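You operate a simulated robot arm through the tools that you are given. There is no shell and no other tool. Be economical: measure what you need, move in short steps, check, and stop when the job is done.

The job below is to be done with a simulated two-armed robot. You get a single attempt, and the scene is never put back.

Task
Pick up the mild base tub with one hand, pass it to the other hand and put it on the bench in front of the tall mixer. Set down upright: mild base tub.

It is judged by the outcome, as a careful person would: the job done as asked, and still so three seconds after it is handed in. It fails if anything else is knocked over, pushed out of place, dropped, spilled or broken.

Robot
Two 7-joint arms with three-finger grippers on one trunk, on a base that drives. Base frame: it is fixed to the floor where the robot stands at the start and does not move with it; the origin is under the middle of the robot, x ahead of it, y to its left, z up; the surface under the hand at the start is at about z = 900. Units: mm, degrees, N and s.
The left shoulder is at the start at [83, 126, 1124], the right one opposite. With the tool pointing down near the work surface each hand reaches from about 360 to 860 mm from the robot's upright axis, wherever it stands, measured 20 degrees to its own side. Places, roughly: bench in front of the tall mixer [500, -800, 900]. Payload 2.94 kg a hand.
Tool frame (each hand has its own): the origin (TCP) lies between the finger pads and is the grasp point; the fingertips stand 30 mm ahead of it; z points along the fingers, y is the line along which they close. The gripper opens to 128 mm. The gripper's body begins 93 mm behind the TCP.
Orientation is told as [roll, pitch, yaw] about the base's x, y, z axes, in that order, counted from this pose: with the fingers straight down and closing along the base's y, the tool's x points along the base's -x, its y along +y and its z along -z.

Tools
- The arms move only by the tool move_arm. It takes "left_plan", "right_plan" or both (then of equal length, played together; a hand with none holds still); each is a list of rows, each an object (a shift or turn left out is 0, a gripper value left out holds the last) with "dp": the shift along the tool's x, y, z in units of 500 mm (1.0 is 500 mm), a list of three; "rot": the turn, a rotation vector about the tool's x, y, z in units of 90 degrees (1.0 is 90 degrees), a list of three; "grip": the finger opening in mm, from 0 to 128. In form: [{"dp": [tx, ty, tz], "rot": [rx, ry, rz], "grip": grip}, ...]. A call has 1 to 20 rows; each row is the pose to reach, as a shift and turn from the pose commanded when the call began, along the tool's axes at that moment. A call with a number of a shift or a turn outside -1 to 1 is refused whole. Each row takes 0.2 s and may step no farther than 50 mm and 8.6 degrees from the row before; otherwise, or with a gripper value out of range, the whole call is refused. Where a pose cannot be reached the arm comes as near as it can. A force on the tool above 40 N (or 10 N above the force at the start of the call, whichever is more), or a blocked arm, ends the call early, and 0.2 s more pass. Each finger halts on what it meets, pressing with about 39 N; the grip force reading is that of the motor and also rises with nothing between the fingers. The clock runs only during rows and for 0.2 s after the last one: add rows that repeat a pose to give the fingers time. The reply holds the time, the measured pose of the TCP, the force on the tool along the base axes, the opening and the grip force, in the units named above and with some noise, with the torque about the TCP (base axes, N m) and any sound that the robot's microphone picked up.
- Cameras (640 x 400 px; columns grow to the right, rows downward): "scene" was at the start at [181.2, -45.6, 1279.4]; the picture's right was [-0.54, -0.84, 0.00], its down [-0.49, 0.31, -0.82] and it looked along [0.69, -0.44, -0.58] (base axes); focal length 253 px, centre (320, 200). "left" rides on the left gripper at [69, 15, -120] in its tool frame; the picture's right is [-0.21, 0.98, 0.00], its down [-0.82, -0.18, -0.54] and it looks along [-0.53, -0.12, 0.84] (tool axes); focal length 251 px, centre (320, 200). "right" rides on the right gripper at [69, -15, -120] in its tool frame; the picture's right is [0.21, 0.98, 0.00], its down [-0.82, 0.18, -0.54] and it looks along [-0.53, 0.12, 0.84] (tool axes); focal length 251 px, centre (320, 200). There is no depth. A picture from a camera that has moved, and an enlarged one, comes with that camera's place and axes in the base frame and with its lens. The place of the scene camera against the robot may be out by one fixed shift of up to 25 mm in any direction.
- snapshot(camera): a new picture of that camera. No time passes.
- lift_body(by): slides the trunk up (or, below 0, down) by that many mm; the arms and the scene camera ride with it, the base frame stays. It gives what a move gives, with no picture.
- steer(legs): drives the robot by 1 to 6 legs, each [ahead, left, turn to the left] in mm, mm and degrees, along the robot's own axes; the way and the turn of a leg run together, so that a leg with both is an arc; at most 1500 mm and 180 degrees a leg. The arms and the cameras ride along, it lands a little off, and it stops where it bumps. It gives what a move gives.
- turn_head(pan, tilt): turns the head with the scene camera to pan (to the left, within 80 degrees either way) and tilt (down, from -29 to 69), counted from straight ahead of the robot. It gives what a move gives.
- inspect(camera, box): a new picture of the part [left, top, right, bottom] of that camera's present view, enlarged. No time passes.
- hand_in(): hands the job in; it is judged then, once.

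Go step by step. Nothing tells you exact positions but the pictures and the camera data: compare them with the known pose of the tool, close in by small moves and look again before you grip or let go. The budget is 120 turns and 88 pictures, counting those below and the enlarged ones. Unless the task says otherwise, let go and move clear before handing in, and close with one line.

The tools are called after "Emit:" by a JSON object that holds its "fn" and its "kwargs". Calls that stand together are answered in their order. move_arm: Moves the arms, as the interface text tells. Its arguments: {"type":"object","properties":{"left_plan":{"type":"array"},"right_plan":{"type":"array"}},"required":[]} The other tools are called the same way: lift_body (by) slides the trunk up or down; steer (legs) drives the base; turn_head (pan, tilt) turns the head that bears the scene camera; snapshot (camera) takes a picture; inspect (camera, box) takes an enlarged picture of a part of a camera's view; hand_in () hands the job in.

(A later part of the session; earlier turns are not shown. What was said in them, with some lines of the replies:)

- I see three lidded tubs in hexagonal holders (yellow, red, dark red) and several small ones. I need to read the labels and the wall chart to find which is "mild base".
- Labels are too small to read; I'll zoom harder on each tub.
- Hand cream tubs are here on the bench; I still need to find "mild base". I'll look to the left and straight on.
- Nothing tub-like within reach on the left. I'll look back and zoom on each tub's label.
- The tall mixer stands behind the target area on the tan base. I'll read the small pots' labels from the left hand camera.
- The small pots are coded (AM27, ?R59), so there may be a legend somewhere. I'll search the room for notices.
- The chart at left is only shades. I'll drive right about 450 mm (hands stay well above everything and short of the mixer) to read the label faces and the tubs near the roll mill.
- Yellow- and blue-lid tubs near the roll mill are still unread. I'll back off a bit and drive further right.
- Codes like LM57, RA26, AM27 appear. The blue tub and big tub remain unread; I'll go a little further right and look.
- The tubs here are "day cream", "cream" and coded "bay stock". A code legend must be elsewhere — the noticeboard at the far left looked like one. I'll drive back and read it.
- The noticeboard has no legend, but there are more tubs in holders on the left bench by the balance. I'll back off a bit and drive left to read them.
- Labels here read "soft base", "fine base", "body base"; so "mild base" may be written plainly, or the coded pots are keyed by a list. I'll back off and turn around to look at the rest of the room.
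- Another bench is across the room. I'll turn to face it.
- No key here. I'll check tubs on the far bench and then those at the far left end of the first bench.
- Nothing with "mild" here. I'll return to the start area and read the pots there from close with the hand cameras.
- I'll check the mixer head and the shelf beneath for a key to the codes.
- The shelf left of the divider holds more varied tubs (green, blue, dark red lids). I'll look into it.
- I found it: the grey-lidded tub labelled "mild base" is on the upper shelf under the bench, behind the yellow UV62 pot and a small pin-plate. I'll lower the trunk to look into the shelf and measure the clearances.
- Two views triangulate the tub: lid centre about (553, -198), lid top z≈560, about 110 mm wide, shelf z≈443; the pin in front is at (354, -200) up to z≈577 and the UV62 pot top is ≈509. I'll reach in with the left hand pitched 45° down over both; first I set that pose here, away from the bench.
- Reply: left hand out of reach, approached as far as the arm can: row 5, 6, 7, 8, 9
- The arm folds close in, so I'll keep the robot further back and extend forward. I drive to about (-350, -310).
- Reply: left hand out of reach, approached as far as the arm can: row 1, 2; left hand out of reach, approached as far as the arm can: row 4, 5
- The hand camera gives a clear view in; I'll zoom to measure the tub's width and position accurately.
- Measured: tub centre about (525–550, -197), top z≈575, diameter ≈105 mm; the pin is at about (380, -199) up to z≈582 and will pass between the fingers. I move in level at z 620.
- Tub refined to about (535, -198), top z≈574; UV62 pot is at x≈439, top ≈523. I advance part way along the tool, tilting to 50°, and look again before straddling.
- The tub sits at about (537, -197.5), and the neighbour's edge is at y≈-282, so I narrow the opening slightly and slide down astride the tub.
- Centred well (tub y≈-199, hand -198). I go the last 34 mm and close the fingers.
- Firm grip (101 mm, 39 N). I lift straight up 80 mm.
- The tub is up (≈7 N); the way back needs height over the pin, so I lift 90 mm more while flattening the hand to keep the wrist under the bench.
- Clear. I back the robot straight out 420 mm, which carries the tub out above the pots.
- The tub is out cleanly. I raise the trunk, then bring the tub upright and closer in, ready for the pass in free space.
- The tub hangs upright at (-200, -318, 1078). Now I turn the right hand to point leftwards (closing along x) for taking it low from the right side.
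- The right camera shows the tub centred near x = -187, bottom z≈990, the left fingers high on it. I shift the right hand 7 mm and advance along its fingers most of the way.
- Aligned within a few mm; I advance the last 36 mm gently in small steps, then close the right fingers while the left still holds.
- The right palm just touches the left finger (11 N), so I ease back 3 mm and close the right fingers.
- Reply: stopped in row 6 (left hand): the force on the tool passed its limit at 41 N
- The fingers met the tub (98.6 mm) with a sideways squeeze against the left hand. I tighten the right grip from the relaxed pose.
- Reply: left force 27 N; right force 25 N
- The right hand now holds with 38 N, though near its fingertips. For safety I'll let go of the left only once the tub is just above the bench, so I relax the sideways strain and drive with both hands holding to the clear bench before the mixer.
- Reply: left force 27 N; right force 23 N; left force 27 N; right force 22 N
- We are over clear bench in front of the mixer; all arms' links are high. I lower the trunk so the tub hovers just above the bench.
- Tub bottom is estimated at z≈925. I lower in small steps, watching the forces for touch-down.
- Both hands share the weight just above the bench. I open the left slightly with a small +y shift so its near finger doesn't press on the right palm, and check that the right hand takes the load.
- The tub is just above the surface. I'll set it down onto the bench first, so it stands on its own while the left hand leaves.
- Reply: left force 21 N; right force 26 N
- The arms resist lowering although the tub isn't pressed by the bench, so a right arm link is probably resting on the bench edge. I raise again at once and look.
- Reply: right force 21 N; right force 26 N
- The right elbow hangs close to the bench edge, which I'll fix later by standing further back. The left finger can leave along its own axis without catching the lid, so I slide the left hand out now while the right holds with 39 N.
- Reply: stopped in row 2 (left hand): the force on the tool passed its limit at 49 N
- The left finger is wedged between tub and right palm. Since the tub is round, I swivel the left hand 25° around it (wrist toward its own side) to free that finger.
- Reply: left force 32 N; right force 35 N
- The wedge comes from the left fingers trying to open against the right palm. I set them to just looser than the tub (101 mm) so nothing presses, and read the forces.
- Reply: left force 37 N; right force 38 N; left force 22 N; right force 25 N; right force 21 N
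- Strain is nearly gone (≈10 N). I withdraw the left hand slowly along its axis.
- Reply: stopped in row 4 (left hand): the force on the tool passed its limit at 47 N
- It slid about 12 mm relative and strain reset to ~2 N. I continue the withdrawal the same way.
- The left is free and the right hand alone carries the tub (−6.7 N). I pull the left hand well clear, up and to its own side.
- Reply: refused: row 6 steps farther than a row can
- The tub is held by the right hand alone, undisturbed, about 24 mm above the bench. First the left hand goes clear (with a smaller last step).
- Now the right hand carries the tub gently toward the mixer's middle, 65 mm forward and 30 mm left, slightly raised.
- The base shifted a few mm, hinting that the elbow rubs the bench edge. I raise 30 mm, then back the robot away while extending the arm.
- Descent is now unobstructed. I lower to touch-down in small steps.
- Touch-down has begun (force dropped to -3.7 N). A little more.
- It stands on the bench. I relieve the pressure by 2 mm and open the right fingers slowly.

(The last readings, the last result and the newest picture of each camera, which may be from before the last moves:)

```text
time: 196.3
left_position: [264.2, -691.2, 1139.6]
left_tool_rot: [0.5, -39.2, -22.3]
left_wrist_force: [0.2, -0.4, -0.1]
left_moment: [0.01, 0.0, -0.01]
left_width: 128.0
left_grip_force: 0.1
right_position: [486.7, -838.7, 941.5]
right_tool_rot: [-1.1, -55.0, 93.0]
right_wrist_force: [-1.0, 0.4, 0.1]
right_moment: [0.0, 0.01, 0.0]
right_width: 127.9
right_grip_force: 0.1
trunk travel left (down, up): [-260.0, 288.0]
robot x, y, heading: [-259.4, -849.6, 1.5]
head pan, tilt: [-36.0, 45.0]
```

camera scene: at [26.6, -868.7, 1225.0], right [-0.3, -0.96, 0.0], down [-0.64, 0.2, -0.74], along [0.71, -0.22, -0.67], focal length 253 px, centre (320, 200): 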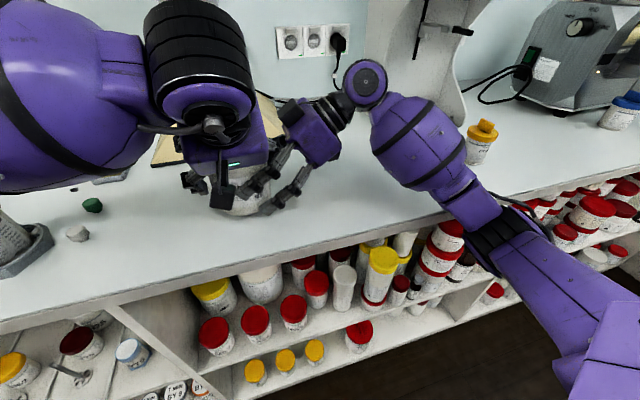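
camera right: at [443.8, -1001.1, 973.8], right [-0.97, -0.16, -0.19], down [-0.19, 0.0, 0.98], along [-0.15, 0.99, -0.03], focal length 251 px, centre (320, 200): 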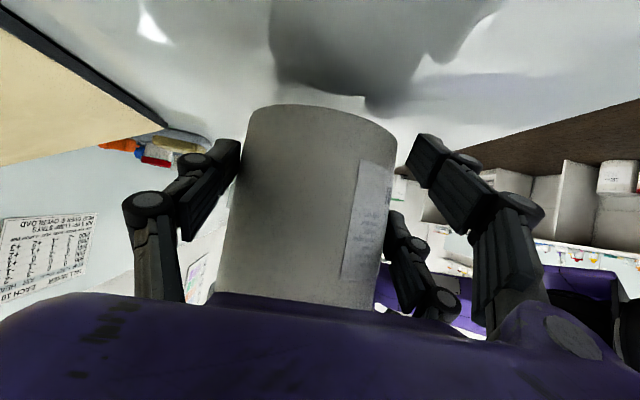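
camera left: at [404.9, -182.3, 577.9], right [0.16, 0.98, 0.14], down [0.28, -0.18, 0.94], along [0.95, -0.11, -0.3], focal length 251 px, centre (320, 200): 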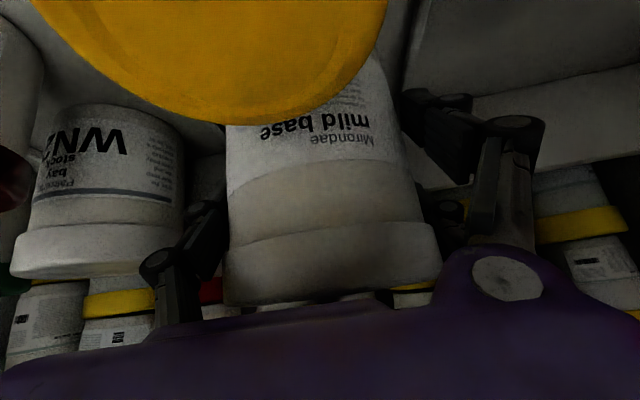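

Released with zero force. I withdraw the right hand along its fingers.

Emit:
{"fn": "move_arm", "kwargs": {"right_plan": [{"dp": [0, 0, -0.03]}, {"dp": [0, 0, -0.09]}, {"dp": [0, 0, -0.16]}, {"dp": [0, 0, -0.24]}, {"dp": [0, 0, -0.32]}, {"dp": [0, 0, -0.36]}]}}

Emit:
{"fn": "lift_body", "kwargs": {"by": 60}}

Emit:
{"fn": "turn_head", "kwargs": {"pan": -3, "tilt": 35}}

Emit:
{"fn": "turn_head", "kwargs": {"pan": -2, "tilt": 35}}

Emit:
{"fn": "snapshot", "kwargs": {"camera": "scene"}}

```text
time: 197.7
left_position: [264.2, -691.2, 1139.7]
left_tool_rot: [0.3, -39.1, -22.4]
left_wrist_force: [0.5, 0.9, -0.6]
left_moment: [-0.01, 0.02, 0.05]
left_width: 127.9
left_grip_force: 0.1
right_position: [490.9, -983.5, 1045.8]
right_tool_rot: [-1.2, -55.0, 93.0]
right_wrist_force: [-0.2, -0.4, 0.6]
right_moment: [0.0, 0.0, 0.02]
right_width: 128.0
right_grip_force: 0.0
trunk travel left (down, up): [-260.0, 288.0]
robot x, y, heading: [-262.7, -854.8, 1.3]
head pan, tilt: [-36.0, 45.0]
```

```text
time: 198.7
left_position: [266.0, -691.4, 1198.2]
left_tool_rot: [0.4, -39.2, -22.3]
left_wrist_force: [1.0, -0.2, 0.0]
left_moment: [-0.01, -0.01, -0.01]
left_width: 128.0
left_grip_force: 0.0
right_position: [491.3, -985.1, 1103.5]
right_tool_rot: [-1.0, -55.0, 93.1]
right_wrist_force: [-0.8, -0.4, -0.4]
right_moment: [0.05, 0.0, 0.03]
right_width: 128.2
right_grip_force: 0.1
trunk travel left (down, up): [-320.0, 228.0]
robot x, y, heading: [-259.5, -852.0, 1.6]
head pan, tilt: [-36.0, 45.0]
```

```text
time: 199.7
left_position: [264.3, -691.6, 1199.9]
left_tool_rot: [0.5, -39.2, -22.3]
left_wrist_force: [1.4, -0.4, -0.9]
left_moment: [0.0, 0.0, 0.0]
left_width: 128.2
left_grip_force: 0.0
right_position: [491.2, -987.0, 1104.7]
right_tool_rot: [-1.2, -55.0, 93.1]
right_wrist_force: [0.3, 0.8, -0.6]
right_moment: [0.02, 0.01, 0.03]
right_width: 128.1
right_grip_force: 0.1
trunk travel left (down, up): [-320.0, 228.0]
robot x, y, heading: [-259.8, -851.8, 1.6]
head pan, tilt: [-3.0, 35.0]
```

```text
time: 200.3
left_position: [264.2, -690.9, 1199.4]
left_tool_rot: [0.4, -39.1, -22.3]
left_wrist_force: [-0.1, 0.0, 0.4]
left_moment: [0.02, 0.0, -0.03]
left_width: 128.0
left_grip_force: 0.2
right_position: [491.1, -986.8, 1105.0]
right_tool_rot: [-1.1, -54.9, 93.2]
right_wrist_force: [-0.5, 0.2, 0.3]
right_moment: [-0.01, 0.02, -0.01]
right_width: 127.9
right_grip_force: 0.0
trunk travel left (down, up): [-320.0, 228.0]
robot x, y, heading: [-263.1, -852.0, 1.4]
head pan, tilt: [-2.0, 35.0]
```

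```text
0 pictures are left
camera scene: at [-62.7, -847.7, 1260.4], right [-0.01, -1.0, 0.0], down [-0.57, 0.01, -0.82], along [0.82, -0.01, -0.57], focal length 253 px, centre (320, 200)
```

scene: 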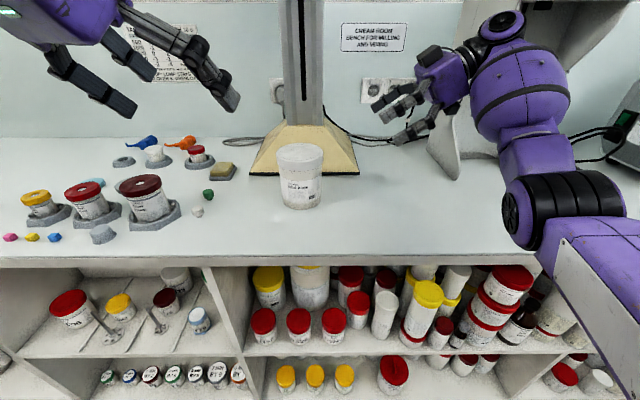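

The mild base tub is standing upright in front of the tall mixer. Both hands are clear of it, and nothing else in view looks moved, so I'm handing in.

Emit:
{"fn": "hand_in", "kwargs": {}}

```text
The job is handed in.
```

The mild base tub now stands upright on the bench in front of the tall mixer: the left hand took it from the shelf, passed it to the right hand, and the right hand set it down.
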